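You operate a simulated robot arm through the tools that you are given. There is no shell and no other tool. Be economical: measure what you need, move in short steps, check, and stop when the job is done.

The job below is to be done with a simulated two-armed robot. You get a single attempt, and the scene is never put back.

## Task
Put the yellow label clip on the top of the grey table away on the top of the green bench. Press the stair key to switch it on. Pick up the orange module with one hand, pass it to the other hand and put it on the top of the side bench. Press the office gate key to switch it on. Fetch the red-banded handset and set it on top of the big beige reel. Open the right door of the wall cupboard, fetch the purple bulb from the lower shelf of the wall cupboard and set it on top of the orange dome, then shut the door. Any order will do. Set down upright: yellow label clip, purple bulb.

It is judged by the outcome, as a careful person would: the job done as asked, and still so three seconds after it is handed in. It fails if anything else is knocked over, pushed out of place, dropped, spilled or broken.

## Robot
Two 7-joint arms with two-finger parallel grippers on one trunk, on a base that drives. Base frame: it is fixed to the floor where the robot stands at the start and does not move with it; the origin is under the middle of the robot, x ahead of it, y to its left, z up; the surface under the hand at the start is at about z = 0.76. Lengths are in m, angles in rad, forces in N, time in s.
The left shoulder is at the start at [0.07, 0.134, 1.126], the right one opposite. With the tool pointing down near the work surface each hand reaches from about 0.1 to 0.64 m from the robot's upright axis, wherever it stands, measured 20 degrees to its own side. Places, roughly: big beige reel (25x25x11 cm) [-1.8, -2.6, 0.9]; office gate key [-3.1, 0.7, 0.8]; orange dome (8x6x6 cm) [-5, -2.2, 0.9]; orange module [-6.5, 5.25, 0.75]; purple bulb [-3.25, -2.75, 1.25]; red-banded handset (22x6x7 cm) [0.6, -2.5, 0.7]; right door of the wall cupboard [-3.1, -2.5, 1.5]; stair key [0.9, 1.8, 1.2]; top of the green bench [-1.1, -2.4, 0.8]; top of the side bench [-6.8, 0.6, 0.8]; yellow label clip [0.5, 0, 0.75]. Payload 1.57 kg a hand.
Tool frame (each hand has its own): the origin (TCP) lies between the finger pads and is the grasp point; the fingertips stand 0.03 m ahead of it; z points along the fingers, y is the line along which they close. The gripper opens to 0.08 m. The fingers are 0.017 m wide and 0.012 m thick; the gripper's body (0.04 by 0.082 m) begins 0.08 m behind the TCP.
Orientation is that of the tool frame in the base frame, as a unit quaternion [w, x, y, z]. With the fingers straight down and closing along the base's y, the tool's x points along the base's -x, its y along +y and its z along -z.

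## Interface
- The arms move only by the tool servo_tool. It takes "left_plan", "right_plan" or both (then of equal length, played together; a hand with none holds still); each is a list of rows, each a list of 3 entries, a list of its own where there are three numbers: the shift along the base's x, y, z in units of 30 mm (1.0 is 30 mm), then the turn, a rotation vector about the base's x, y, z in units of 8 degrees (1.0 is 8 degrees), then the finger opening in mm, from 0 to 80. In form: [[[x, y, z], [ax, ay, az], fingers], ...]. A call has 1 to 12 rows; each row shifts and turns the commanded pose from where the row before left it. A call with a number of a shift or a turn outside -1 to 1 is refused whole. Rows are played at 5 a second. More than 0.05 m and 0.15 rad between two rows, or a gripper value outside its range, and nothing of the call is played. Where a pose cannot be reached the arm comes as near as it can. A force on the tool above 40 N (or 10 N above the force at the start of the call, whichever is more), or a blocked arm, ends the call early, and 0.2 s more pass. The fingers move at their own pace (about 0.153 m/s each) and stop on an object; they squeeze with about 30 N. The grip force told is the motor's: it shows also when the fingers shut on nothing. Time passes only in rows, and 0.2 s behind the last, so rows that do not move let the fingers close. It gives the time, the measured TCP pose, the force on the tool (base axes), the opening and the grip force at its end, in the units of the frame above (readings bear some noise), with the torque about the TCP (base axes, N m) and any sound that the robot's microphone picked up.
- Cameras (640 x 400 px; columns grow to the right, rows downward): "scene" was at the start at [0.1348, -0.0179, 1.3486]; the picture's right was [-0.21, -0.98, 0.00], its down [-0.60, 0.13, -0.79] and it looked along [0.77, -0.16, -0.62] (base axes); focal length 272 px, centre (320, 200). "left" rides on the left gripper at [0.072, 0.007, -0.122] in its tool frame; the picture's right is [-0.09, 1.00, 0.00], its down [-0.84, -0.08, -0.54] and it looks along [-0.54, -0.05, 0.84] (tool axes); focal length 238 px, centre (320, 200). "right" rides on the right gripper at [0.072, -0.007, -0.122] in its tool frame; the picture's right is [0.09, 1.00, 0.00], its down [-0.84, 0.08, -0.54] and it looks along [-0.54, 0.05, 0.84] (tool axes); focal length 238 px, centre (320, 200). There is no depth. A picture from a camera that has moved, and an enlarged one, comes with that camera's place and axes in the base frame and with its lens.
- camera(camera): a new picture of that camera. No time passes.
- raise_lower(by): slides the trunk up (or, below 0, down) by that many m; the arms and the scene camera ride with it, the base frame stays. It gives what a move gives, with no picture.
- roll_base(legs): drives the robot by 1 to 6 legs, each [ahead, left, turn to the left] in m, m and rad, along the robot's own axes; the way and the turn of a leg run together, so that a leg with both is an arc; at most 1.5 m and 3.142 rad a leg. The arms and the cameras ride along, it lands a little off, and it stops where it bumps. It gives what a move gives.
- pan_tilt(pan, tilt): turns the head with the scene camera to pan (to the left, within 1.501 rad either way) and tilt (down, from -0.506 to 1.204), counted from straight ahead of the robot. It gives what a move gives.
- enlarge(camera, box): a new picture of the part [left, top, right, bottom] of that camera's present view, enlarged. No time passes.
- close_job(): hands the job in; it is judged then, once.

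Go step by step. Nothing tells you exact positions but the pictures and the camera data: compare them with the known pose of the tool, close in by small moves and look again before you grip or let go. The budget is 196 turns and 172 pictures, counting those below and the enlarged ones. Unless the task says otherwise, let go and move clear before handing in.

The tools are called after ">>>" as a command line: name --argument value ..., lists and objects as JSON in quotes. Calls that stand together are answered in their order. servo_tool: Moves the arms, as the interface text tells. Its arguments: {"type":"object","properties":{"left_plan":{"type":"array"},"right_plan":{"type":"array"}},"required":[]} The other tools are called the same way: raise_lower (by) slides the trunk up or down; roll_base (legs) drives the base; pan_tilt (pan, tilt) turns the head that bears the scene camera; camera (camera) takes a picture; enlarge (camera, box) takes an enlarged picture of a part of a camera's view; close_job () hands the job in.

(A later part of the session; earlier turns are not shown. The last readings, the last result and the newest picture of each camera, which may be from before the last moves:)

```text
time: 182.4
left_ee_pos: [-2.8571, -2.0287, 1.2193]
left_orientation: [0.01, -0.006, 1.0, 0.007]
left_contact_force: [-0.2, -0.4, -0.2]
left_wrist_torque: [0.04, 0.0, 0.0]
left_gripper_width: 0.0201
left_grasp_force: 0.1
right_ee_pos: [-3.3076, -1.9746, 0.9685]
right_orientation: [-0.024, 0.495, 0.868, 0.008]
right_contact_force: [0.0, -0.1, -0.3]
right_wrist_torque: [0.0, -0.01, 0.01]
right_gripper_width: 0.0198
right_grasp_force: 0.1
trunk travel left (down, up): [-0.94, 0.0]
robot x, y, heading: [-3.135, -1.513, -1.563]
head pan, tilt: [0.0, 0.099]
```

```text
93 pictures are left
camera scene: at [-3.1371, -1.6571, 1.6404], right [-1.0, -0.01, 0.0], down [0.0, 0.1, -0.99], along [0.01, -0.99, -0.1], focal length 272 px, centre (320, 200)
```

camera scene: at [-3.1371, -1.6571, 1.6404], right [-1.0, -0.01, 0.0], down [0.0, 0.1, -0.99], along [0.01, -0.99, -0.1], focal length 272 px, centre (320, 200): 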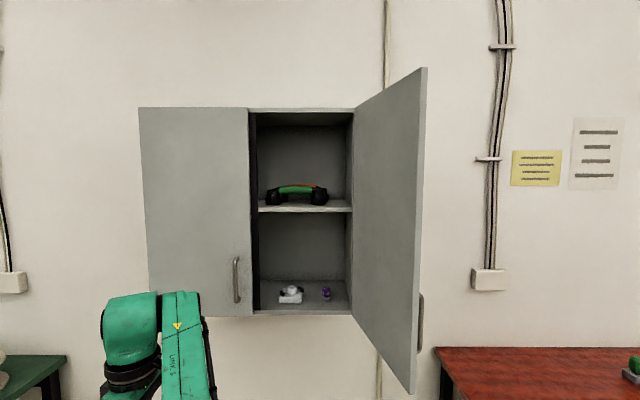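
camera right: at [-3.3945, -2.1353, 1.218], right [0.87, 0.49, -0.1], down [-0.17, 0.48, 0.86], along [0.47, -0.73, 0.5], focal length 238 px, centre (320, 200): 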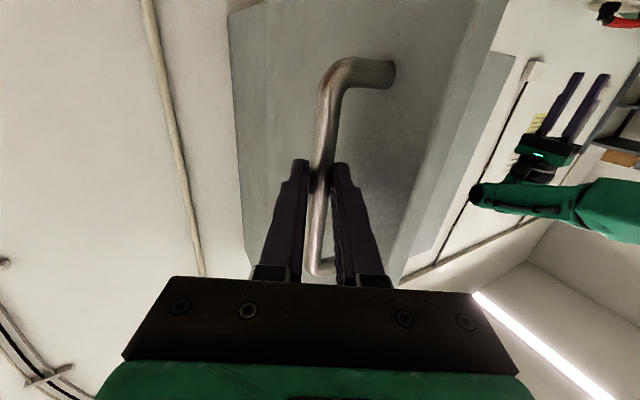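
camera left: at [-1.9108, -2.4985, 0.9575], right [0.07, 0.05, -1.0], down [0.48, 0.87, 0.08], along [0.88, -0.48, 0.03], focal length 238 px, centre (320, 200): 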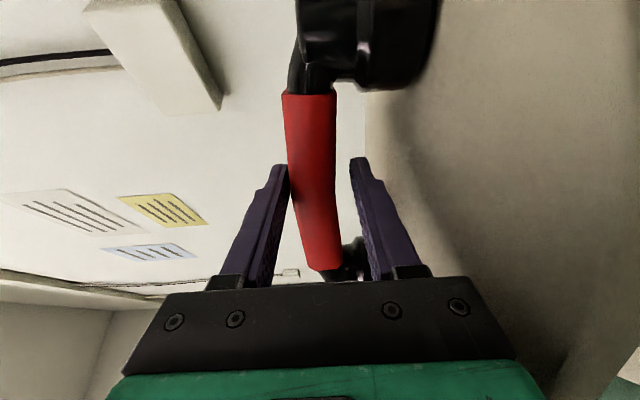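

Now orient the left hand for the bulb: yaw −90°, then tilt to 35° below horizontal.

>>> servo_tool --left_plan '[[[-0.45, 0, 0.15], [0, 0, -0.9375], 60], [[-0.45, 0, 0.15], [0, 0, -0.9375], 60], [[-0.45, 0, 0.15], [0, 0, -0.9375], 60], [[-0.45, 0, 0.15], [0, 0, -0.9375], 60], [[-0.45, 0, 0.15], [0, 0, -0.9375], 60], [[-0.45, 0, 0.15], [0, 0, -0.9375], 60], [[-0.45, 0, 0.15], [0, 0, -0.9375], 60], [[-0.45, 0, 0.15], [0, 0, -0.9375], 60], [[-0.45, 0, 0.15], [0, 0, -0.9375], 60], [[-0.45, 0, 0.15], [0, 0, -0.9375], 60], [[-0.45, 0, 0.15], [0, 0, -0.9375], 60], [[-0.45, 0, 0.15], [0, 0, -0.9375], 60]]'

>>> servo_tool --left_plan '[[[0, 0, 0], [-0.86, 0, 0], 60], [[0, 0, 0], [-0.86, 0, 0], 60], [[0, 0, 0], [-0.86, 0, 0], 60], [[0, 0, 0], [-0.86, 0, 0], 60], [[0, 0, 0], [-0.86, 0, 0], 60], [[0, 0, 0], [-0.86, 0, 0], 60], [[0, 0, 0], [-0.86, 0, 0], 60], [[0, 0, 0], [-0.86, 0, 0], 60], [[0, 0, 0], [0, 0, 0], 60]]'

>>> camera --camera "left"

```text
time: 185.0
left_ee_pos: [-2.9906, -2.089, 1.2675]
left_orientation: [0.011, 0.704, 0.71, -0.002]
left_contact_force: [-0.3, -0.2, -0.4]
left_wrist_torque: [-0.02, -0.02, -0.01]
left_gripper_width: 0.0599
left_grasp_force: 0.0
left hand out of reach, approached as far as the arm can: row 1, 2, 3, 4, 5, 6, 7, 8, 9, 10, 11
right_ee_pos: [-3.308, -1.9757, 0.9698]
right_orientation: [-0.021, 0.495, 0.868, 0.007]
right_contact_force: [-0.2, 0.2, -0.9]
right_wrist_torque: [0.0, -0.02, 0.02]
right_gripper_width: 0.0199
right_grasp_force: 0.1
trunk travel left (down, up): [-0.94, 0.0]
robot x, y, heading: [-3.1393, -1.511, -1.562]
head pan, tilt: [0.0, 0.099]
```

```text
time: 187.2
left_ee_pos: [-2.947, -2.1013, 1.2781]
left_orientation: [0.384, 0.607, 0.627, -0.301]
left_contact_force: [0.9, -0.3, -0.3]
left_wrist_torque: [0.0, 0.0, 0.01]
left_gripper_width: 0.0599
left_grasp_force: 0.1
left hand out of reach, approached as far as the arm can: row 1
right_ee_pos: [-3.3076, -1.9755, 0.9694]
right_orientation: [-0.021, 0.495, 0.868, 0.007]
right_contact_force: [-0.2, 0.3, -1.0]
right_wrist_torque: [0.06, -0.01, 0.0]
right_gripper_width: 0.02
right_grasp_force: 0.1
trunk travel left (down, up): [-0.94, 0.0]
robot x, y, heading: [-3.1356, -1.5116, -1.561]
head pan, tilt: [0.0, 0.099]
stopped in row 9 (left hand): the arm was blocked; the commanded pose is now the measured one
```

```text
92 pictures are left
camera left: at [-2.9533, -1.9601, 1.283], right [0.99, 0.03, 0.17], down [-0.17, 0.01, 0.99], along [0.03, -1.0, 0.01], focal length 238 px, centre (320, 200)
```

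left: 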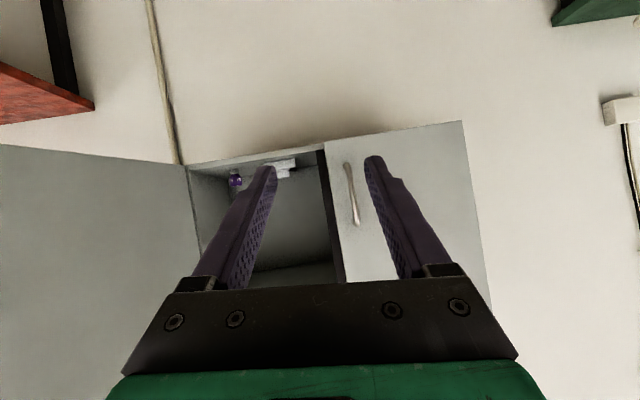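

Bulb re-measured at (-3.153, -2.62, ~1.2). Pull the right hand in, then swing the base to approach diagonally from the left.

>>> servo_tool --right_plan '[[[0.6, 0.8, 0], [0, 0, 0], 20], [[0.6, 0.8, 0], [0, 0, 0], 20], [[0.6, 0.8, 0], [0, 0, 0], 20], [[0.6, 0.8, 0], [0, 0, 0], 20], [[0.6, 0.8, 0], [0, 0, 0], 20]]' --left_plan '[[[0, 0, 0], [0, 0.3, 0], 60], [[0, 0, 0], [0, 0.34, 0], 60], [[0, 0, 0], [0, 0, 0], 60], [[0, 0, 0], [0, 0, 0], 60], [[0, 0, 0], [0, 0, 0], 60]]'

>>> roll_base --legs '[[0, 0.192, 0], [0, 0, -0.49], [0.22, 0.179, 0]]'

>>> camera --camera "left"

>>> camera --camera "scene"

```text
time: 188.4
left_ee_pos: [-2.9456, -2.1006, 1.2797]
left_orientation: [0.36, 0.592, 0.645, -0.324]
left_contact_force: [-0.7, 0.4, 0.6]
left_wrist_torque: [0.02, 0.0, -0.02]
left_gripper_width: 0.0601
left_grasp_force: 0.0
right_ee_pos: [-3.2382, -1.8623, 0.9693]
right_orientation: [-0.019, 0.492, 0.87, 0.01]
right_contact_force: [0.0, 0.2, -0.1]
right_wrist_torque: [0.01, -0.01, -0.03]
right_gripper_width: 0.02
right_grasp_force: 0.0
right hand out of reach, approached as far as the arm can: row 5
trunk travel left (down, up): [-0.94, 0.0]
robot x, y, heading: [-3.1377, -1.514, -1.561]
head pan, tilt: [0.0, 0.099]
```

```text
time: 192.9
left_ee_pos: [-3.0085, -2.3962, 1.2792]
left_orientation: [0.268, 0.734, 0.477, -0.402]
left_contact_force: [0.5, -0.3, -0.3]
left_wrist_torque: [0.03, 0.02, -0.03]
left_gripper_width: 0.0602
left_grasp_force: 0.0
right_ee_pos: [-3.1534, -2.0444, 0.9696]
right_orientation: [-0.014, 0.692, 0.721, 0.014]
right_contact_force: [0.3, -0.1, 0.0]
right_wrist_torque: [-0.02, 0.03, 0.01]
right_gripper_width: 0.0203
right_grasp_force: 0.0
trunk travel left (down, up): [-0.94, 0.0]
robot x, y, heading: [-2.8958, -1.7875, -2.064]
head pan, tilt: [0.0, 0.099]
```

```text
91 pictures are left
camera left: at [-2.9473, -2.2693, 1.2844], right [0.89, -0.44, 0.09], down [-0.07, 0.05, 1.0], along [-0.45, -0.9, 0.01], focal length 238 px, centre (320, 200)
```

left: 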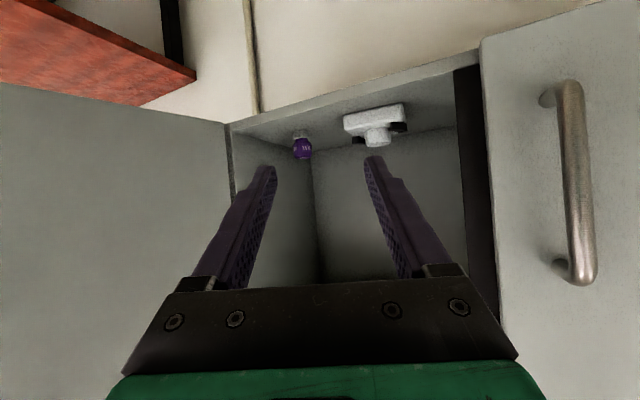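

```text
90 pictures are left
camera scene: at [-2.9655, -1.9108, 1.6408], right [-0.88, 0.47, 0.0], down [0.05, 0.09, -1.0], along [-0.47, -0.88, -0.1], focal length 272 px, centre (320, 200)
```

scene: 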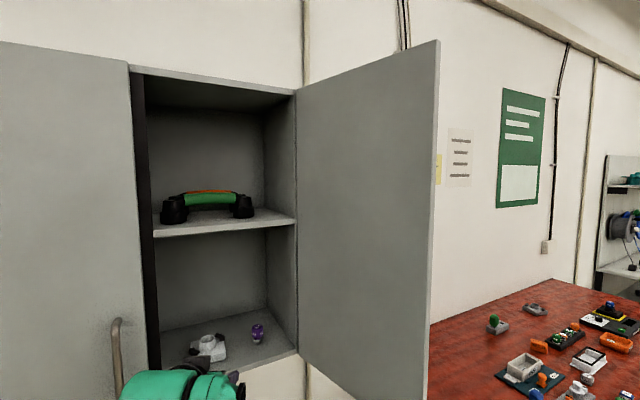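

Bulb centre triangulated at (-3.146, -2.617, 1.199). Align laterally with the arm, then roll the base ahead.

>>> servo_tool --left_plan '[[[-0.57, 0.25, 0], [0, 0, 0], 60], [[-0.57, 0.25, 0], [0, 0, 0], 60], [[0, 0, 0], [0, 0, 0], 60]]'

>>> roll_base --legs '[[0.15, 0, 0]]'

>>> camera --camera "left"

>>> camera --camera "scene"

```text
time: 193.7
left_ee_pos: [-3.0287, -2.394, 1.2904]
left_orientation: [0.29, 0.724, 0.479, -0.402]
left_contact_force: [-0.1, 0.1, -0.8]
left_wrist_torque: [0.0, 0.01, -0.04]
left_gripper_width: 0.0602
left_grasp_force: 0.0
right_ee_pos: [-3.1521, -2.0481, 0.9712]
right_orientation: [-0.017, 0.692, 0.721, 0.016]
right_contact_force: [0.9, 0.3, 0.2]
right_wrist_torque: [0.02, 0.01, 0.03]
right_gripper_width: 0.02
right_grasp_force: 0.0
trunk travel left (down, up): [-0.94, 0.0]
robot x, y, heading: [-2.9013, -1.7866, -2.061]
head pan, tilt: [0.0, 0.099]
```

```text
time: 195.1
left_ee_pos: [-3.0977, -2.5199, 1.2879]
left_orientation: [0.292, 0.726, 0.478, -0.398]
left_contact_force: [0.3, -0.2, 0.1]
left_wrist_torque: [0.03, 0.03, 0.05]
left_gripper_width: 0.06
left_grasp_force: 0.0
right_ee_pos: [-3.2208, -2.176, 0.9716]
right_orientation: [-0.015, 0.691, 0.723, 0.013]
right_contact_force: [1.0, 0.8, 0.4]
right_wrist_torque: [-0.01, 0.01, 0.02]
right_gripper_width: 0.0199
right_grasp_force: 0.1
trunk travel left (down, up): [-0.94, 0.0]
robot x, y, heading: [-2.9676, -1.9202, -2.065]
head pan, tilt: [0.0, 0.099]
```

```text
89 pictures are left
camera left: at [-3.0388, -2.3921, 1.2889], right [0.9, -0.42, 0.12], down [-0.1, 0.08, 0.99], along [-0.42, -0.91, 0.03], focal length 238 px, centre (320, 200)
```

left: 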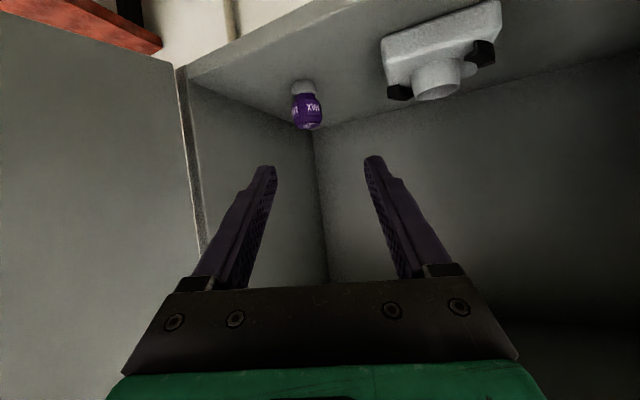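

```text
88 pictures are left
camera scene: at [-3.0329, -2.041, 1.641], right [-0.88, 0.47, 0.0], down [0.05, 0.09, -1.0], along [-0.47, -0.88, -0.1], focal length 272 px, centre (320, 200)
```

scene: 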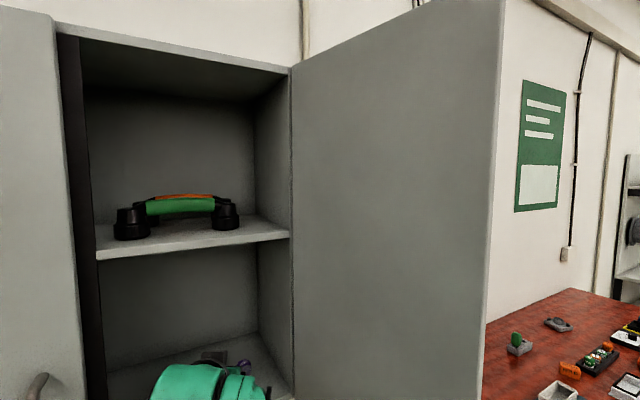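

>>> servo_tool --left_plan '[[[-0.27, 0.37, -0.4], [0, 0, 0], 60], [[-0.267, -0.718, -0.456], [0, 0, 0], 60], [[-0.267, -0.718, -0.456], [0, 0, 0], 60], [[-0.267, -0.718, -0.456], [0, 0, 0], 60], [[0, 0, 0], [0, 0, 0], 60]]'

>>> camera --camera "left"

```text
time: 196.3
left_ee_pos: [-3.131, -2.5758, 1.2313]
left_orientation: [0.29, 0.728, 0.478, -0.397]
left_contact_force: [1.1, -0.6, -0.1]
left_wrist_torque: [0.02, -0.02, 0.03]
left_gripper_width: 0.0601
left_grasp_force: 0.0
right_ee_pos: [-3.2227, -2.1768, 0.9705]
right_orientation: [-0.015, 0.692, 0.721, 0.014]
right_contact_force: [0.2, 0.1, -0.7]
right_wrist_torque: [0.03, -0.03, 0.0]
right_gripper_width: 0.0198
right_grasp_force: 0.1
trunk travel left (down, up): [-0.94, 0.0]
robot x, y, heading: [-2.9676, -1.9161, -2.063]
head pan, tilt: [0.0, 0.099]
```

```text
87 pictures are left
camera left: at [-3.0724, -2.4475, 1.2332], right [0.9, -0.42, 0.12], down [-0.1, 0.08, 0.99], along [-0.42, -0.91, 0.03], focal length 238 px, centre (320, 200)
```

left: 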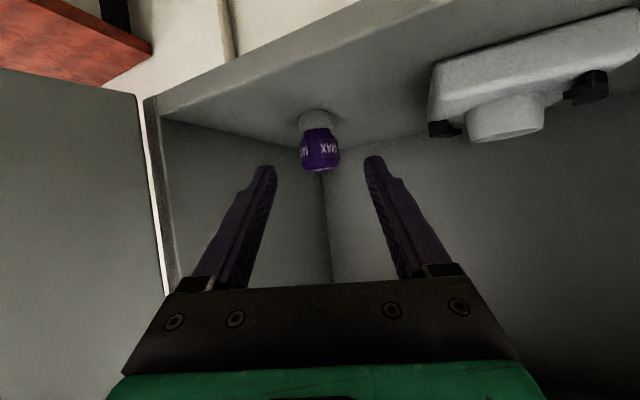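

>>> servo_tool --left_plan '[[[-0.25, -0.7, -0.4], [0, 0, 0], 60], [[-0.25, -0.68, -0.35], [0, 0, 0], 60], [[0, 0, 0], [0, 0, 0], 60]]'

>>> camera --camera "left"

```text
time: 197.1
left_ee_pos: [-3.1466, -2.6166, 1.2103]
left_orientation: [0.291, 0.727, 0.478, -0.398]
left_contact_force: [0.1, 0.5, 0.5]
left_wrist_torque: [0.02, -0.02, -0.02]
left_gripper_width: 0.06
left_grasp_force: 0.0
right_ee_pos: [-3.2226, -2.1768, 0.9705]
right_orientation: [-0.015, 0.692, 0.722, 0.015]
right_contact_force: [0.7, -0.2, -0.6]
right_wrist_torque: [-0.02, 0.0, 0.01]
right_gripper_width: 0.02
right_grasp_force: 0.1
trunk travel left (down, up): [-0.94, 0.0]
robot x, y, heading: [-2.9667, -1.9172, -2.064]
head pan, tilt: [0.0, 0.099]
```

```text
86 pictures are left
camera left: at [-3.0882, -2.4884, 1.2112], right [0.9, -0.42, 0.12], down [-0.1, 0.08, 0.99], along [-0.42, -0.91, 0.03], focal length 238 px, centre (320, 200)
```

left: 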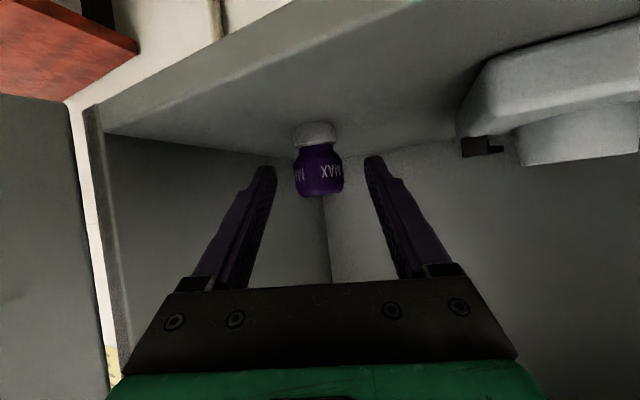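

The bulb is ~2 cm deeper; go a bit further and close.

>>> servo_tool --left_plan '[[[-0.25, -0.75, -0.33], [0, 0, 0], 60], [[0, 0, 0], [0, 0, 0], 60]]'

>>> camera --camera "left"

```text
time: 197.7
left_ee_pos: [-3.1538, -2.6401, 1.1994]
left_orientation: [0.291, 0.727, 0.478, -0.398]
left_contact_force: [-0.5, -1.0, -0.4]
left_wrist_torque: [0.0, 0.01, 0.02]
left_gripper_width: 0.0598
left_grasp_force: 0.1
right_ee_pos: [-3.2224, -2.1777, 0.9716]
right_orientation: [-0.014, 0.692, 0.722, 0.015]
right_contact_force: [-0.8, 0.7, 0.4]
right_wrist_torque: [-0.03, -0.01, 0.0]
right_gripper_width: 0.0201
right_grasp_force: 0.1
trunk travel left (down, up): [-0.94, 0.0]
robot x, y, heading: [-2.968, -1.9188, -2.066]
head pan, tilt: [0.0, 0.099]
```

```text
85 pictures are left
camera left: at [-3.0958, -2.5126, 1.201], right [0.9, -0.42, 0.12], down [-0.1, 0.08, 0.99], along [-0.42, -0.91, 0.03], focal length 238 px, centre (320, 200)
```

left: 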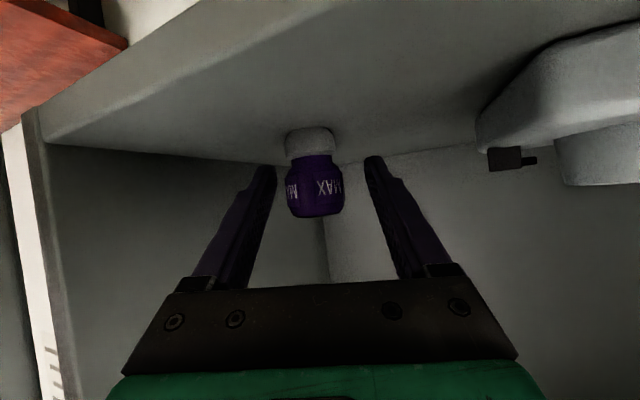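

The purple part is at the pads. Close.

>>> servo_tool --left_plan '[[[-0.1, 0.02, 0], [0, 0, 0], 45], [[0, 0, 0], [0, 0, 0], 30], [[0, 0, 0], [0, 0, 0], 20], [[0, 0, 0], [0, 0, 0], 20]]'

>>> camera --camera "left"

```text
time: 198.7
left_ee_pos: [-3.1565, -2.6404, 1.1999]
left_orientation: [0.291, 0.727, 0.479, -0.397]
left_contact_force: [0.2, 0.1, 1.5]
left_wrist_torque: [0.02, 0.04, 0.0]
left_gripper_width: 0.0305
left_grasp_force: 30.8
right_ee_pos: [-3.2231, -2.1781, 0.9704]
right_orientation: [-0.015, 0.691, 0.722, 0.015]
right_contact_force: [-0.4, 0.3, 0.0]
right_wrist_torque: [0.02, -0.02, 0.0]
right_gripper_width: 0.0201
right_grasp_force: 0.0
trunk travel left (down, up): [-0.94, 0.0]
robot x, y, heading: [-2.9673, -1.9175, -2.061]
head pan, tilt: [0.0, 0.099]
```

```text
84 pictures are left
camera left: at [-3.0982, -2.5118, 1.2012], right [0.9, -0.42, 0.12], down [-0.1, 0.08, 0.99], along [-0.42, -0.91, 0.03], focal length 238 px, centre (320, 200)
```

left: 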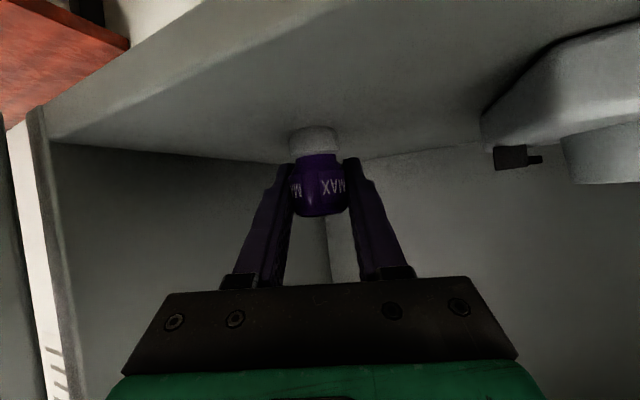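

Gripped. Lift and back out.

>>> servo_tool --left_plan '[[[0, 0, 0.4], [0, 0, 0], 20], [[0, 0, 0.7], [0, 0, 0], 20], [[0.15, 0.3, 0.7], [0, 0, 0], 20], [[0.2, 0.4, 0.2], [0, 0, 0], 20], [[0, 0, 0], [0, 0, 0], 20]]'

>>> camera --camera "left"

>>> roll_base --legs '[[-0.4, 0, 0]]'

>>> camera --camera "scene"

```text
time: 199.9
left_ee_pos: [-3.1446, -2.6197, 1.2581]
left_orientation: [0.29, 0.728, 0.477, -0.398]
left_contact_force: [-0.5, -0.5, 0.0]
left_wrist_torque: [0.02, -0.04, -0.02]
left_gripper_width: 0.0303
left_grasp_force: 30.6
right_ee_pos: [-3.2219, -2.1792, 0.9687]
right_orientation: [-0.014, 0.691, 0.722, 0.015]
right_contact_force: [-0.8, -0.1, 0.4]
right_wrist_torque: [0.0, 0.02, 0.0]
right_gripper_width: 0.0201
right_grasp_force: 0.0
trunk travel left (down, up): [-0.94, 0.0]
robot x, y, heading: [-2.9668, -1.9155, -2.059]
head pan, tilt: [0.0, 0.099]
```

```text
83 pictures are left
camera left: at [-3.0863, -2.4912, 1.2607], right [0.9, -0.42, 0.12], down [-0.1, 0.08, 0.99], along [-0.42, -0.91, 0.03], focal length 238 px, centre (320, 200)
```

left: 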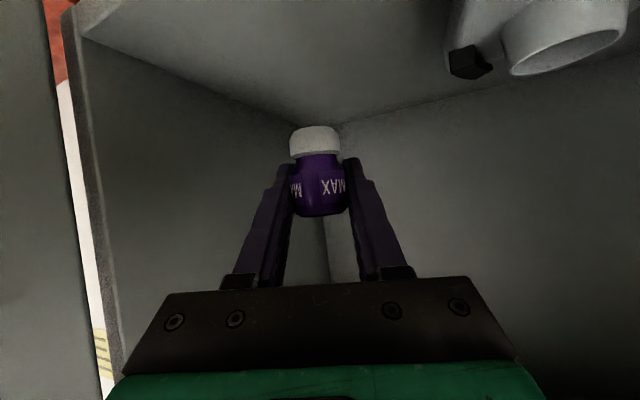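

```text
time: 202.3
left_ee_pos: [-2.957, -2.2696, 1.2579]
left_orientation: [0.29, 0.728, 0.478, -0.397]
left_contact_force: [-0.7, -1.0, -0.1]
left_wrist_torque: [0.01, 0.01, -0.01]
left_gripper_width: 0.0302
left_grasp_force: 30.3
right_ee_pos: [-3.0341, -1.8268, 0.9698]
right_orientation: [-0.015, 0.692, 0.721, 0.016]
right_contact_force: [-0.8, -0.4, 0.1]
right_wrist_torque: [0.02, -0.03, 0.01]
right_gripper_width: 0.0199
right_grasp_force: 0.0
trunk travel left (down, up): [-0.94, 0.0]
robot x, y, heading: [-2.7789, -1.5676, -2.063]
head pan, tilt: [0.0, 0.099]
```

```text
82 pictures are left
camera scene: at [-2.8473, -1.6949, 1.6403], right [-0.88, 0.47, 0.0], down [0.05, 0.09, -0.99], along [-0.47, -0.88, -0.1], focal length 272 px, centre (320, 200)
```

scene: 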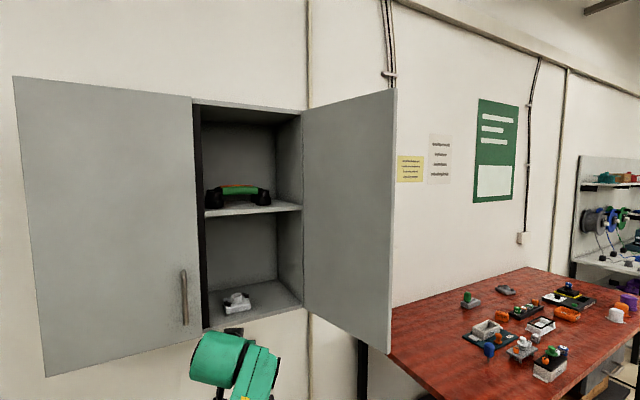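

Bulb is out. Now shut the door with the right hand: turn to face the cupboard, point the right fist ahead, and tuck the left hand back and lower.

>>> roll_base --legs '[[0, 0, 0.49], [0, -0.44, 0]]'

>>> servo_tool --right_plan '[[[0, 0, 0.9], [0, 0, -0.96], 0], [[0, 0, 0.9], [0, 0, -0.96], 0], [[0, 0, 0.9], [0, 0, -0.96], 0], [[0, 0, 0.9], [0, 0, -0.96], 0], [[0, -0.7, 0.9], [-0.94, 0, 0], 0], [[0, -0.7, 0.9], [-0.94, 0, 0], 0], [[0, -0.7, 0.9], [-0.94, 0, 0], 0], [[0, -0.7, 0.9], [-0.94, 0, 0], 0], [[0, -0.7, 0.9], [-0.94, 0, 0], 0], [[0, -0.7, 0.9], [-0.94, 0, 0], 0], [[0, -0.7, 0.4], [-0.94, 0, 0], 0], [[0, -0.7, 0], [-0.94, 0, 0], 0]]' --left_plan '[[[0, 0.3, -0.4], [0, 0, 0], 20], [[0, 0.3, -0.4], [0, 0, 0], 20], [[0, 0.3, -0.4], [0, 0, 0], 20], [[0, 0.3, -0.4], [0, 0, 0], 20], [[0, 0.3, -0.4], [0, 0, 0], 20], [[0, 0.3, -0.4], [0, 0, 0], 20], [[0, 0.3, -0.4], [0, 0, 0], 20], [[0, 0.3, -0.4], [0, 0, 0], 20], [[0, 0, -0.4], [0, 0, 0], 20], [[0, 0, -0.4], [0, 0, 0], 20], [[0, 0, -0.4], [0, 0, 0], 20], [[0, 0, -0.4], [0, 0, 0], 20]]'

>>> servo_tool --right_plan '[[[-0.4, 0, 0], [-0.94, 0, 0], 0], [[-0.4, 0, 0], [-0.94, 0, 0], 0], [[-0.4, 0, 0], [-0.94, 0, 0], 0], [[-0.4, 0, 0], [-0.91, 0, 0], 0], [[0, 0, 0], [0, 0, 0], 0]]'

>>> camera --camera "scene"

```text
time: 206.4
left_ee_pos: [-3.0467, -2.2646, 1.2581]
left_orientation: [0.376, 0.594, 0.636, -0.318]
left_contact_force: [0.2, -0.2, -0.5]
left_wrist_torque: [-0.01, 0.0, 0.01]
left_gripper_width: 0.0303
left_grasp_force: 30.5
right_ee_pos: [-3.3202, -1.9087, 0.9701]
right_orientation: [-0.019, 0.501, 0.865, 0.012]
right_contact_force: [0.4, 0.2, -0.4]
right_wrist_torque: [0.03, 0.04, 0.06]
right_gripper_width: 0.0202
right_grasp_force: 0.1
trunk travel left (down, up): [-0.94, 0.0]
robot x, y, heading: [-3.2158, -1.5636, -1.584]
head pan, tilt: [0.0, 0.099]
```

```text
time: 209.0
left_ee_pos: [-3.0378, -2.1962, 1.1231]
left_orientation: [0.39, 0.589, 0.634, -0.315]
left_contact_force: [-0.4, 0.0, 0.2]
left_wrist_torque: [-0.01, 0.01, 0.01]
left_gripper_width: 0.0301
left_grasp_force: 30.0
right_ee_pos: [-3.4658, -2.0819, 1.178]
right_orientation: [0.345, 0.623, 0.615, -0.339]
right_contact_force: [0.6, -0.9, -0.3]
right_wrist_torque: [-0.02, 0.0, 0.02]
right_gripper_width: 0.0
right_grasp_force: 21.3
right hand out of reach, approached as far as the arm can: row 1, 2, 3, 4
trunk travel left (down, up): [-0.94, 0.0]
robot x, y, heading: [-3.2149, -1.5606, -1.587]
head pan, tilt: [0.0, 0.099]
```

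```text
time: 210.2
left_ee_pos: [-3.037, -2.1943, 1.1205]
left_orientation: [0.388, 0.592, 0.633, -0.313]
left_contact_force: [0.1, -0.1, -1.4]
left_wrist_torque: [0.01, -0.02, -0.02]
left_gripper_width: 0.0303
left_grasp_force: 30.6
right_ee_pos: [-3.5151, -2.0822, 1.1768]
right_orientation: [0.493, 0.514, 0.507, -0.485]
right_contact_force: [-0.6, 0.1, -0.7]
right_wrist_torque: [0.02, 0.05, -0.01]
right_gripper_width: 0.0
right_grasp_force: 20.8
trunk travel left (down, up): [-0.94, 0.0]
robot x, y, heading: [-3.2142, -1.5619, -1.584]
head pan, tilt: [0.0, 0.099]
```

```text
81 pictures are left
camera scene: at [-3.2161, -1.7037, 1.6405], right [-1.0, 0.01, 0.0], down [0.0, 0.1, -0.99], along [-0.01, -0.99, -0.1], focal length 272 px, centre (320, 200)
```

scene: 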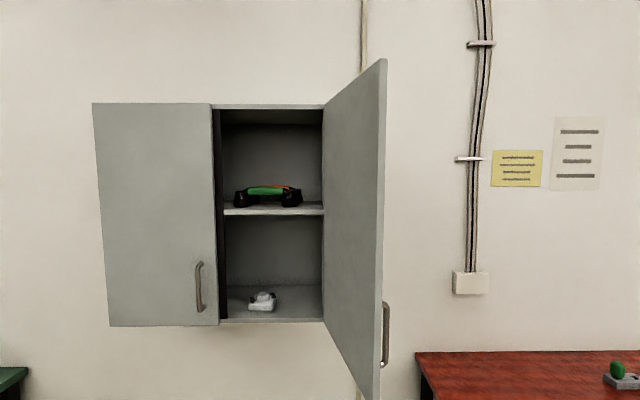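

The fist is at z≈1.18, below the handle. Drive ahead beside the door's outer face, then push it leftwards.

>>> roll_base --legs '[[0.23, 0, 0.01], [0, 0.15, 0]]'

>>> camera --camera "scene"

>>> camera --camera "right"

```text
time: 212.9
left_ee_pos: [-2.8869, -2.4201, 1.1176]
left_orientation: [0.388, 0.592, 0.635, -0.308]
left_contact_force: [-0.9, 0.9, -0.4]
left_wrist_torque: [0.01, -0.04, 0.01]
left_gripper_width: 0.0303
left_grasp_force: 30.2
right_ee_pos: [-3.3634, -2.3163, 1.1759]
right_orientation: [0.495, 0.513, 0.508, -0.483]
right_contact_force: [-0.8, 0.2, 0.0]
right_wrist_torque: [-0.04, -0.01, 0.04]
right_gripper_width: 0.0001
right_grasp_force: 21.3
trunk travel left (down, up): [-0.94, 0.0]
robot x, y, heading: [-3.0654, -1.7944, -1.579]
head pan, tilt: [0.0, 0.099]
```

```text
80 pictures are left
camera scene: at [-3.0701, -1.9337, 1.6405], right [-1.0, 0.01, 0.0], down [0.0, 0.1, -0.99], along [-0.01, -0.99, -0.1], focal length 272 px, centre (320, 200)
```

scene: 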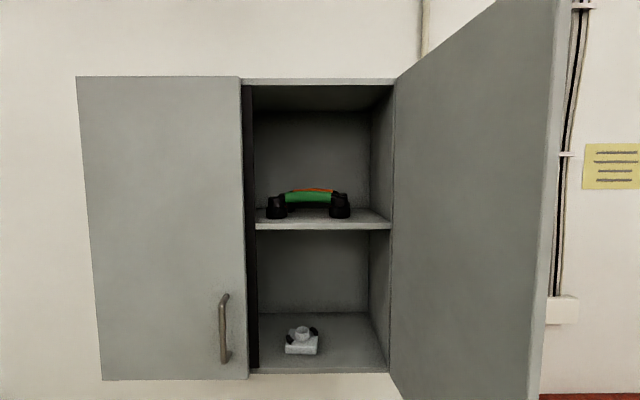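

```text
79 pictures are left
camera right: at [-3.3709, -2.1908, 1.1104], right [1.0, 0.01, -0.07], down [0.06, 0.51, 0.86], along [0.05, -0.86, 0.5], focal length 238 px, centre (320, 200)
```

right: 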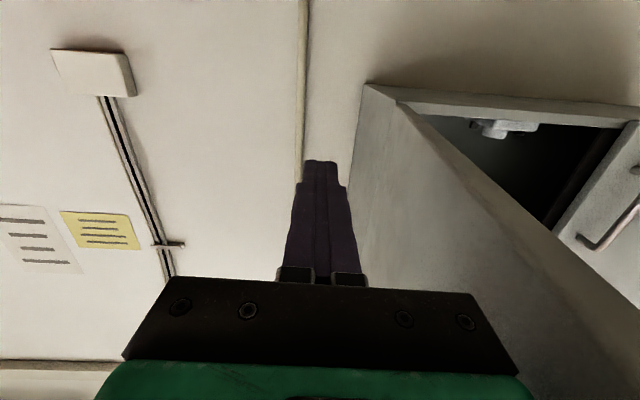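

The fist is beside the door's outer face. Push left.

>>> roll_base --legs '[[0, 0.13, 0]]'

>>> camera --camera "scene"

```text
time: 214.2
left_ee_pos: [-2.7589, -2.4176, 1.1213]
left_orientation: [0.39, 0.591, 0.635, -0.308]
left_contact_force: [-0.2, 0.2, 0.1]
left_wrist_torque: [-0.01, 0.02, 0.01]
left_gripper_width: 0.0302
left_grasp_force: 29.6
right_ee_pos: [-3.238, -2.3128, 1.1796]
right_orientation: [0.496, 0.512, 0.506, -0.485]
right_contact_force: [-1.3, 9.5, 2.7]
right_wrist_torque: [-0.18, -0.07, 0.08]
right_gripper_width: 0.0
right_grasp_force: 21.5
trunk travel left (down, up): [-0.94, 0.0]
robot x, y, heading: [-2.9373, -1.791, -1.575]
head pan, tilt: [0.0, 0.099]
```

```text
78 pictures are left
camera scene: at [-2.9427, -1.9291, 1.6411], right [-1.0, 0.01, 0.0], down [0.0, 0.1, -1.0], along [-0.01, -1.0, -0.1], focal length 272 px, centre (320, 200)
```

scene: 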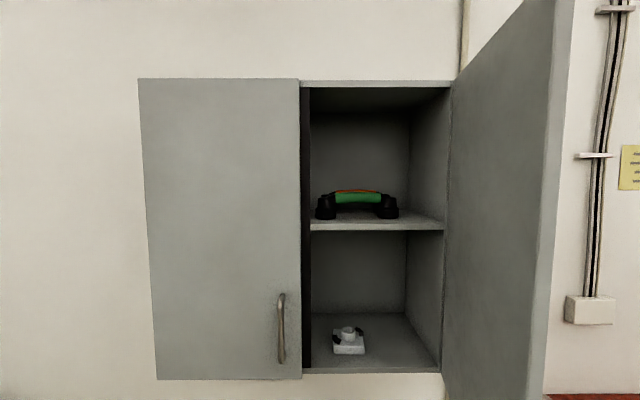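

The door swings. Continue with the arm along the closing arc.

>>> servo_tool --right_plan '[[[0.9, -0.22, 0], [0, 0, 0], 0], [[0.9, -0.22, 0], [0, 0, 0], 0], [[0.9, -0.22, 0], [0, 0, 0], 0], [[0.93, -0.75, 0], [0, 0, 0], 0], [[0.93, -0.8, 0], [0, 0, 0], 0], [[0.4, -0.7, 0], [0, 0, 0], 0]]'

>>> camera --camera "scene"

```text
time: 215.1
left_ee_pos: [-2.7556, -2.4207, 1.1166]
left_orientation: [0.389, 0.591, 0.636, -0.307]
left_contact_force: [-0.5, -0.5, -0.3]
left_wrist_torque: [-0.01, 0.02, -0.02]
left_gripper_width: 0.0301
left_grasp_force: 30.5
right_ee_pos: [-3.1652, -2.3449, 1.1737]
right_orientation: [0.452, 0.47, 0.554, -0.517]
right_contact_force: [-0.5, -0.9, -1.1]
right_wrist_torque: [0.03, 0.0, 0.03]
right_gripper_width: 0.0
right_grasp_force: 21.1
trunk travel left (down, up): [-0.94, 0.0]
robot x, y, heading: [-2.9407, -1.7946, -1.575]
head pan, tilt: [0.0, 0.099]
stopped in row 4 (right hand): the arm was blocked; the commanded pose is now the measured one
```

```text
77 pictures are left
camera scene: at [-2.9394, -1.9332, 1.6407], right [-1.0, 0.01, 0.0], down [0.0, 0.1, -1.0], along [-0.01, -1.0, -0.1], focal length 272 px, centre (320, 200)
```

scene: 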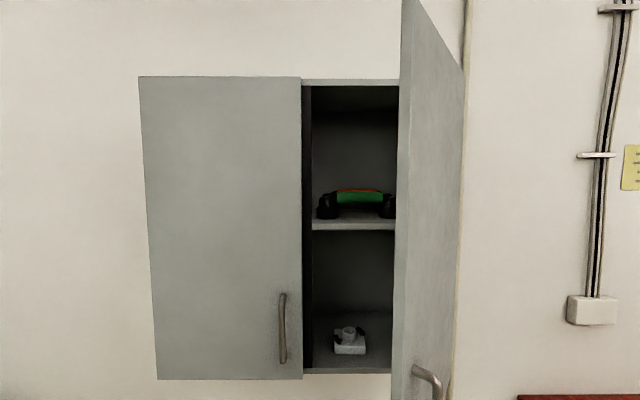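

>>> camera --camera "right"

>>> pan_tilt --pan -0.5 --tilt 0.7

>>> camera --camera "scene"

```text
76 pictures are left
camera right: at [-3.1835, -2.2193, 1.1117], right [0.97, 0.03, -0.24], down [0.19, 0.5, 0.84], along [0.14, -0.87, 0.48], focal length 238 px, centre (320, 200)
```

right: 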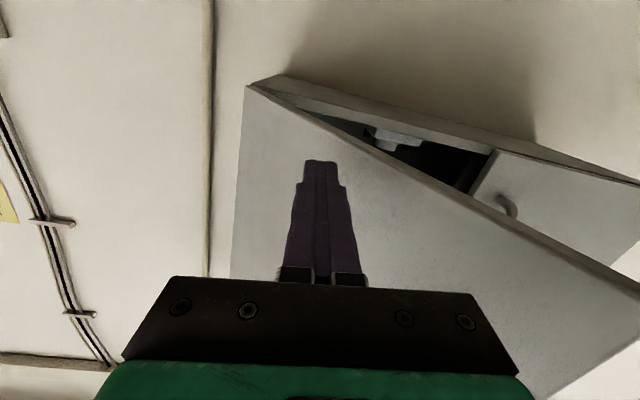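

```text
time: 216.1
left_ee_pos: [-2.7561, -2.4215, 1.117]
left_orientation: [0.389, 0.591, 0.636, -0.308]
left_contact_force: [-0.5, 0.3, -0.7]
left_wrist_torque: [-0.05, -0.04, 0.03]
left_gripper_width: 0.0304
left_grasp_force: 29.8
right_ee_pos: [-3.164, -2.3449, 1.1737]
right_orientation: [0.452, 0.47, 0.555, -0.516]
right_contact_force: [-0.2, 0.4, -0.3]
right_wrist_torque: [-0.01, -0.01, 0.01]
right_gripper_width: 0.0
right_grasp_force: 21.2
trunk travel left (down, up): [-0.94, 0.0]
robot x, y, heading: [-2.9422, -1.793, -1.579]
head pan, tilt: [-0.499, 0.7]
```

```text
75 pictures are left
camera scene: at [-2.979, -1.9171, 1.5858], right [-0.88, 0.48, 0.0], down [0.31, 0.56, -0.77], along [-0.37, -0.67, -0.64], focal length 272 px, centre (320, 200)
```

scene: 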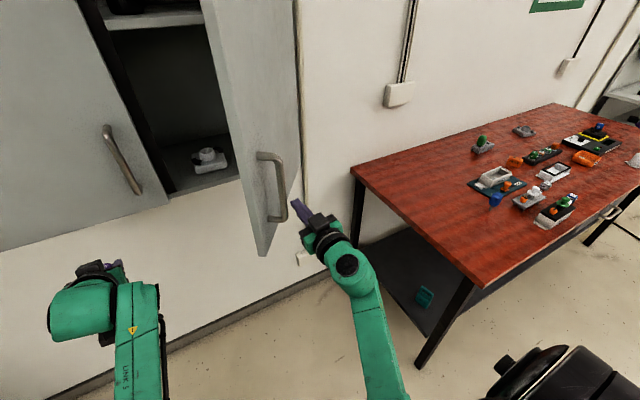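

The hand meets the door handle. I'll back off, raise the fist above the handle (z≈1.45), and push there.

>>> servo_tool --right_plan '[[[-0.3, 0.9, 0], [0, 0, 0], 0], [[0, 0.9, 0], [0, -0.5, 0], 0], [[0, 0.3, 0.9], [0, -0.5, 0], 0], [[0, 0, 0.95], [0, 0, 0], 0], [[0, 0, 0.95], [0, 0, 0], 0], [[0, 0, 0.95], [0, 0, 0], 0], [[0, 0, 0.95], [0, 0, 0], 0], [[0, 0, 0.95], [0, 0, 0], 0], [[0, 0, 0.95], [0, 0, 0], 0], [[0, 0, 0.95], [0, 0, 0], 0], [[0, 0, 0.95], [0, 0, 0], 0], [[0, 0, 0.8], [0, 0, 0], 0]]'

>>> pan_tilt --pan -0.3 --tilt 0.35

>>> camera --camera "scene"

```text
time: 216.8
left_ee_pos: [-2.7555, -2.4208, 1.1161]
left_orientation: [0.389, 0.591, 0.636, -0.308]
left_contact_force: [0.3, 1.0, 0.1]
left_wrist_torque: [-0.02, 0.0, 0.02]
left_gripper_width: 0.0303
left_grasp_force: 30.2
right_ee_pos: [-3.1834, -2.2918, 1.1962]
right_orientation: [0.447, 0.441, 0.572, -0.527]
right_contact_force: [-0.2, -0.4, 0.9]
right_wrist_torque: [0.0, 0.0, -0.02]
right_gripper_width: 0.0
right_grasp_force: 21.3
trunk travel left (down, up): [-0.94, 0.0]
robot x, y, heading: [-2.9392, -1.7895, -1.578]
head pan, tilt: [-0.499, 0.7]
stopped in row 3 (right hand): the arm was blocked; the commanded pose is now the measured one
```

```text
time: 217.7
left_ee_pos: [-2.7552, -2.423, 1.1162]
left_orientation: [0.389, 0.591, 0.636, -0.308]
left_contact_force: [-0.2, 0.0, 0.2]
left_wrist_torque: [0.02, -0.03, 0.0]
left_gripper_width: 0.0302
left_grasp_force: 29.9
right_ee_pos: [-3.1844, -2.2928, 1.1943]
right_orientation: [0.447, 0.441, 0.573, -0.527]
right_contact_force: [-0.6, 0.7, -0.3]
right_wrist_torque: [0.04, 0.01, 0.0]
right_gripper_width: 0.0002
right_grasp_force: 21.9
trunk travel left (down, up): [-0.94, 0.0]
robot x, y, heading: [-2.9396, -1.7921, -1.574]
head pan, tilt: [-0.3, 0.351]
```

```text
74 pictures are left
camera scene: at [-2.9663, -1.9317, 1.617], right [-0.95, 0.3, 0.0], down [0.1, 0.33, -0.94], along [-0.28, -0.9, -0.34], focal length 272 px, centre (320, 200)
```

scene: 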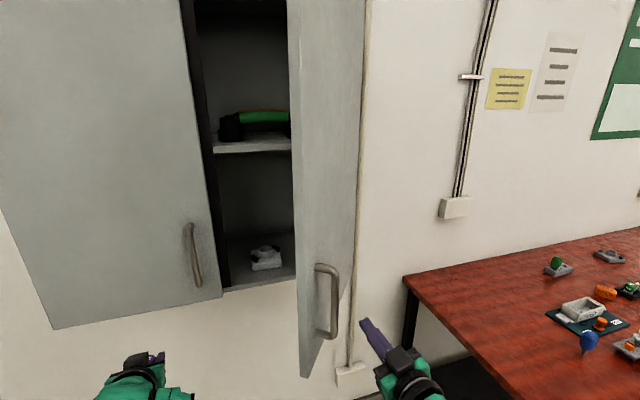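

>>> servo_tool --right_plan '[[[-0.2, 0, 0.4], [0, 0.5, 0], 0], [[-0.2, 0, 0.6], [0, 0.5, 0], 0], [[-0.2, 0, 0.8], [0, 0.5, 0], 0], [[0, 0, 0.9], [0, 0, 0], 0], [[0, 0, 0.9], [0, 0, 0], 0], [[0, 0, 0.9], [0, 0, 0], 0], [[0, 0, 0.9], [0, 0, 0], 0], [[0, 0, 0.9], [0, 0, 0], 0], [[0, 0, 0.9], [0, 0, 0], 0], [[0, 0, 0.9], [0, 0, 0], 0]]'

>>> camera --camera "scene"

```text
time: 219.9
left_ee_pos: [-2.7557, -2.4223, 1.1173]
left_orientation: [0.388, 0.592, 0.636, -0.308]
left_contact_force: [-0.6, -0.3, 1.0]
left_wrist_torque: [0.0, 0.01, -0.04]
left_gripper_width: 0.0303
left_grasp_force: 30.1
right_ee_pos: [-3.2033, -2.2926, 1.4362]
right_orientation: [0.387, 0.384, 0.616, -0.568]
right_contact_force: [0.6, 0.6, -0.9]
right_wrist_torque: [-0.01, -0.02, 0.02]
right_gripper_width: 0.0003
right_grasp_force: 21.4
trunk travel left (down, up): [-0.94, 0.0]
robot x, y, heading: [-2.939, -1.7929, -1.575]
head pan, tilt: [-0.3, 0.351]
```

```text
73 pictures are left
camera scene: at [-2.9671, -1.9316, 1.6171], right [-0.95, 0.3, 0.0], down [0.1, 0.33, -0.94], along [-0.28, -0.9, -0.34], focal length 272 px, centre (320, 200)
```

scene: 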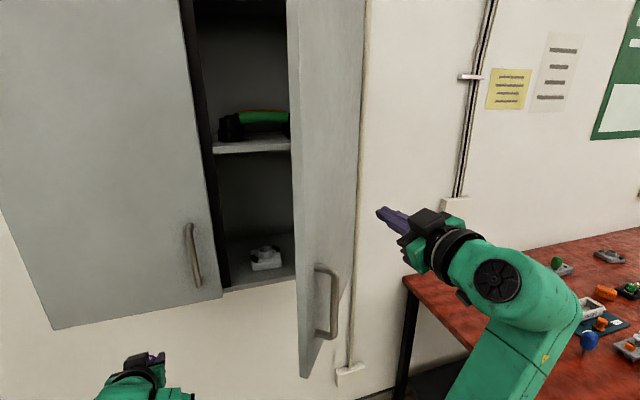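

>>> servo_tool --right_plan '[[[0.9, -0.15, 0], [0, 0, 0], 0], [[0.9, -0.15, 0], [0, 0, 0], 0], [[0.6, -0.15, 0], [0, 0, 0], 0], [[0.85, -0.67, 0], [0, 0, 0], 0], [[0.85, -0.67, 0], [0, 0, 0], 0], [[0.54, -0.8, 0], [0, 0, 0], 0]]'

>>> camera --camera "scene"

```text
time: 221.3
left_ee_pos: [-2.755, -2.4236, 1.1165]
left_orientation: [0.389, 0.592, 0.636, -0.307]
left_contact_force: [-0.2, 0.4, 1.1]
left_wrist_torque: [-0.01, 0.01, -0.03]
left_gripper_width: 0.0302
left_grasp_force: 30.4
right_ee_pos: [-3.0974, -2.3698, 1.4459]
right_orientation: [0.387, 0.382, 0.619, -0.567]
right_contact_force: [0.1, 1.1, 0.0]
right_wrist_torque: [0.02, 0.01, -0.02]
right_gripper_width: 0.0001
right_grasp_force: 21.5
right hand out of reach, approached as far as the arm can: row 5, 6
trunk travel left (down, up): [-0.94, 0.0]
robot x, y, heading: [-2.9332, -1.7923, -1.572]
head pan, tilt: [-0.3, 0.351]
```

```text
72 pictures are left
camera scene: at [-2.9664, -1.9323, 1.617], right [-0.95, 0.3, 0.0], down [0.1, 0.33, -0.94], along [-0.28, -0.9, -0.34], focal length 272 px, centre (320, 200)
```

scene: 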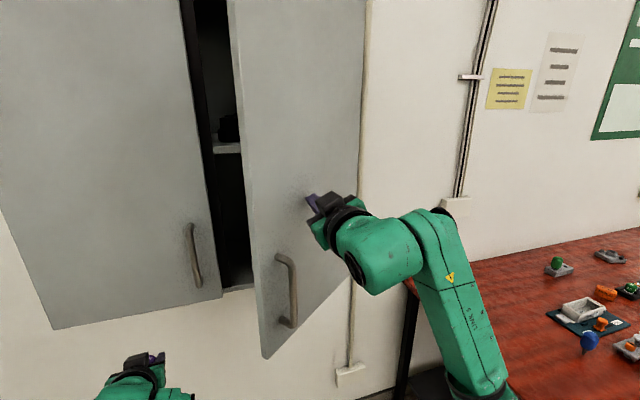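

Door ~38°. Lower the left hand so it clears under the cupboard, then push with the base.

>>> servo_tool --left_plan '[[[0, 0.3, -0.6], [0, 0, 0], 20], [[0, 0.3, -0.6], [0, 0, 0], 20], [[0, 0.3, -0.6], [0, 0, 0], 20], [[0, 0.3, -0.6], [0, 0, 0], 20], [[0, 0.3, -0.6], [0, 0, 0], 20]]'

>>> roll_base --legs '[[0.09, 0.04, 0]]'

>>> camera --camera "scene"

```text
time: 222.5
left_ee_pos: [-2.7455, -2.3794, 1.0286]
left_orientation: [0.398, 0.592, 0.632, -0.302]
left_contact_force: [0.1, 0.2, -0.4]
left_wrist_torque: [-0.01, -0.04, -0.01]
left_gripper_width: 0.0301
left_grasp_force: 30.0
right_ee_pos: [-3.0971, -2.368, 1.447]
right_orientation: [0.387, 0.382, 0.618, -0.567]
right_contact_force: [0.5, 0.5, 0.5]
right_wrist_torque: [-0.01, 0.0, -0.02]
right_gripper_width: 0.0
right_grasp_force: 21.2
trunk travel left (down, up): [-0.94, 0.0]
robot x, y, heading: [-2.9368, -1.7964, -1.574]
head pan, tilt: [-0.3, 0.351]
```

```text
time: 223.6
left_ee_pos: [-2.7071, -2.4617, 1.0306]
left_orientation: [0.4, 0.592, 0.631, -0.302]
left_contact_force: [0.1, 0.2, -0.2]
left_wrist_torque: [0.01, 0.0, -0.01]
left_gripper_width: 0.0298
left_grasp_force: 29.7
right_ee_pos: [-3.0588, -2.4493, 1.4493]
right_orientation: [0.389, 0.38, 0.617, -0.568]
right_contact_force: [-0.3, -0.8, -0.4]
right_wrist_torque: [-0.01, -0.01, 0.0]
right_gripper_width: 0.0
right_grasp_force: 21.5
trunk travel left (down, up): [-0.94, 0.0]
robot x, y, heading: [-2.9014, -1.8808, -1.573]
head pan, tilt: [-0.3, 0.351]
```

```text
71 pictures are left
camera scene: at [-2.9287, -2.0122, 1.6179], right [-0.95, 0.3, 0.0], down [0.1, 0.32, -0.94], along [-0.28, -0.9, -0.34], focal length 272 px, centre (320, 200)
```

scene: 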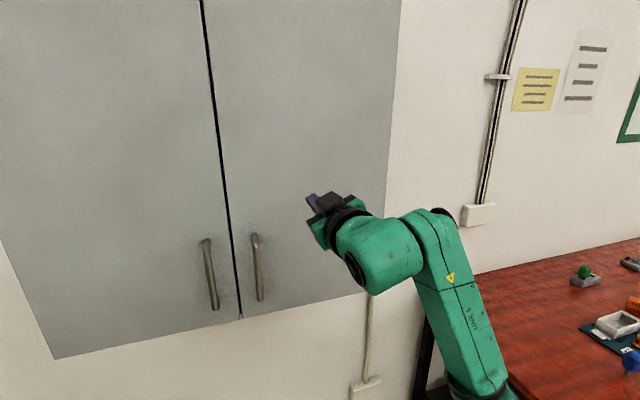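

The door swung shut. A gentle nudge to make sure, then a look.

>>> roll_base --legs '[[0.065, 0, 0]]'

>>> enlarge --camera "scene" --box '[150, 0, 430, 360]'

>>> roll_base --legs '[[-0.5, 0, 0]]'

>>> pan_tilt --pan -0.3 --tilt 0.2

>>> camera --camera "scene"

```text
time: 224.6
left_ee_pos: [-2.7065, -2.5187, 1.0281]
left_orientation: [0.399, 0.594, 0.631, -0.3]
left_contact_force: [0.3, -0.2, 0.3]
left_wrist_torque: [0.02, 0.01, 0.03]
left_gripper_width: 0.0302
left_grasp_force: 29.4
right_ee_pos: [-3.0575, -2.5033, 1.4486]
right_orientation: [0.388, 0.38, 0.62, -0.566]
right_contact_force: [-2.5, 6.9, -2.1]
right_wrist_torque: [-0.02, -0.03, -0.1]
right_gripper_width: 0.0
right_grasp_force: 21.4
trunk travel left (down, up): [-0.94, 0.0]
robot x, y, heading: [-2.9003, -1.9335, -1.578]
head pan, tilt: [-0.3, 0.351]
stopped in leg 1: the force on the tool passed its limit at 120 N (the readings are from after the stop); the commanded pose is now the measured one
```

```text
1.11 times, centred on (290, 180) of scene
camera zoom: at [-2.9283, -2.0712, 1.6175], right [-0.95, 0.3, 0.0], down [0.1, 0.33, -0.94], along [-0.28, -0.9, -0.34], focal length 302 px, centre (353, 222)
```

zoom: 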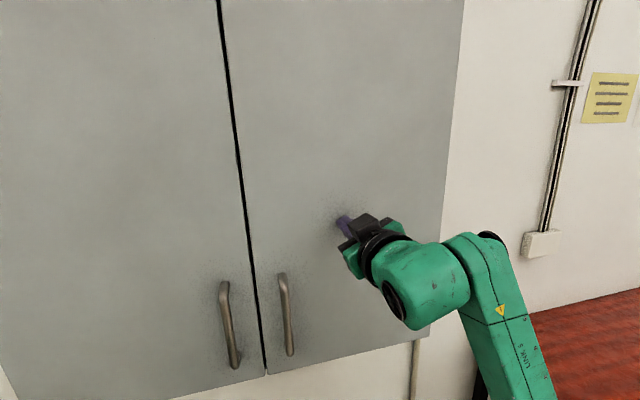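

```text
time: 227.6
left_ee_pos: [-2.7036, -2.0252, 1.0248]
left_orientation: [0.398, 0.595, 0.631, -0.299]
left_contact_force: [-0.2, 0.0, 0.1]
left_wrist_torque: [0.02, 0.02, -0.01]
left_gripper_width: 0.0298
left_grasp_force: 30.1
right_ee_pos: [-3.0537, -2.0114, 1.4445]
right_orientation: [0.387, 0.382, 0.62, -0.565]
right_contact_force: [0.5, 0.3, 0.3]
right_wrist_torque: [0.01, -0.01, 0.01]
right_gripper_width: 0.0001
right_grasp_force: 21.5
trunk travel left (down, up): [-0.94, 0.0]
robot x, y, heading: [-2.8963, -1.4367, -1.583]
head pan, tilt: [-0.3, 0.351]
```

```text
time: 228.3
left_ee_pos: [-2.7028, -2.0245, 1.0265]
left_orientation: [0.397, 0.596, 0.63, -0.301]
left_contact_force: [-0.2, 0.1, 0.2]
left_wrist_torque: [-0.03, 0.01, -0.01]
left_gripper_width: 0.0299
left_grasp_force: 29.2
right_ee_pos: [-3.0544, -2.0086, 1.447]
right_orientation: [0.388, 0.381, 0.62, -0.565]
right_contact_force: [-0.1, 0.9, 0.0]
right_wrist_torque: [0.01, 0.0, 0.02]
right_gripper_width: 0.0
right_grasp_force: 20.9
trunk travel left (down, up): [-0.94, 0.0]
robot x, y, heading: [-2.8939, -1.435, -1.578]
head pan, tilt: [-0.3, 0.201]
```

```text
69 pictures are left
camera scene: at [-2.9233, -1.5772, 1.6311], right [-0.95, 0.31, 0.0], down [0.06, 0.19, -0.98], along [-0.3, -0.93, -0.2], focal length 272 px, centre (320, 200)
```

scene: 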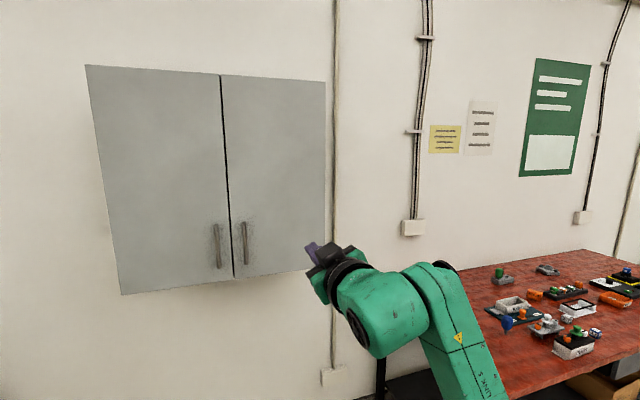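

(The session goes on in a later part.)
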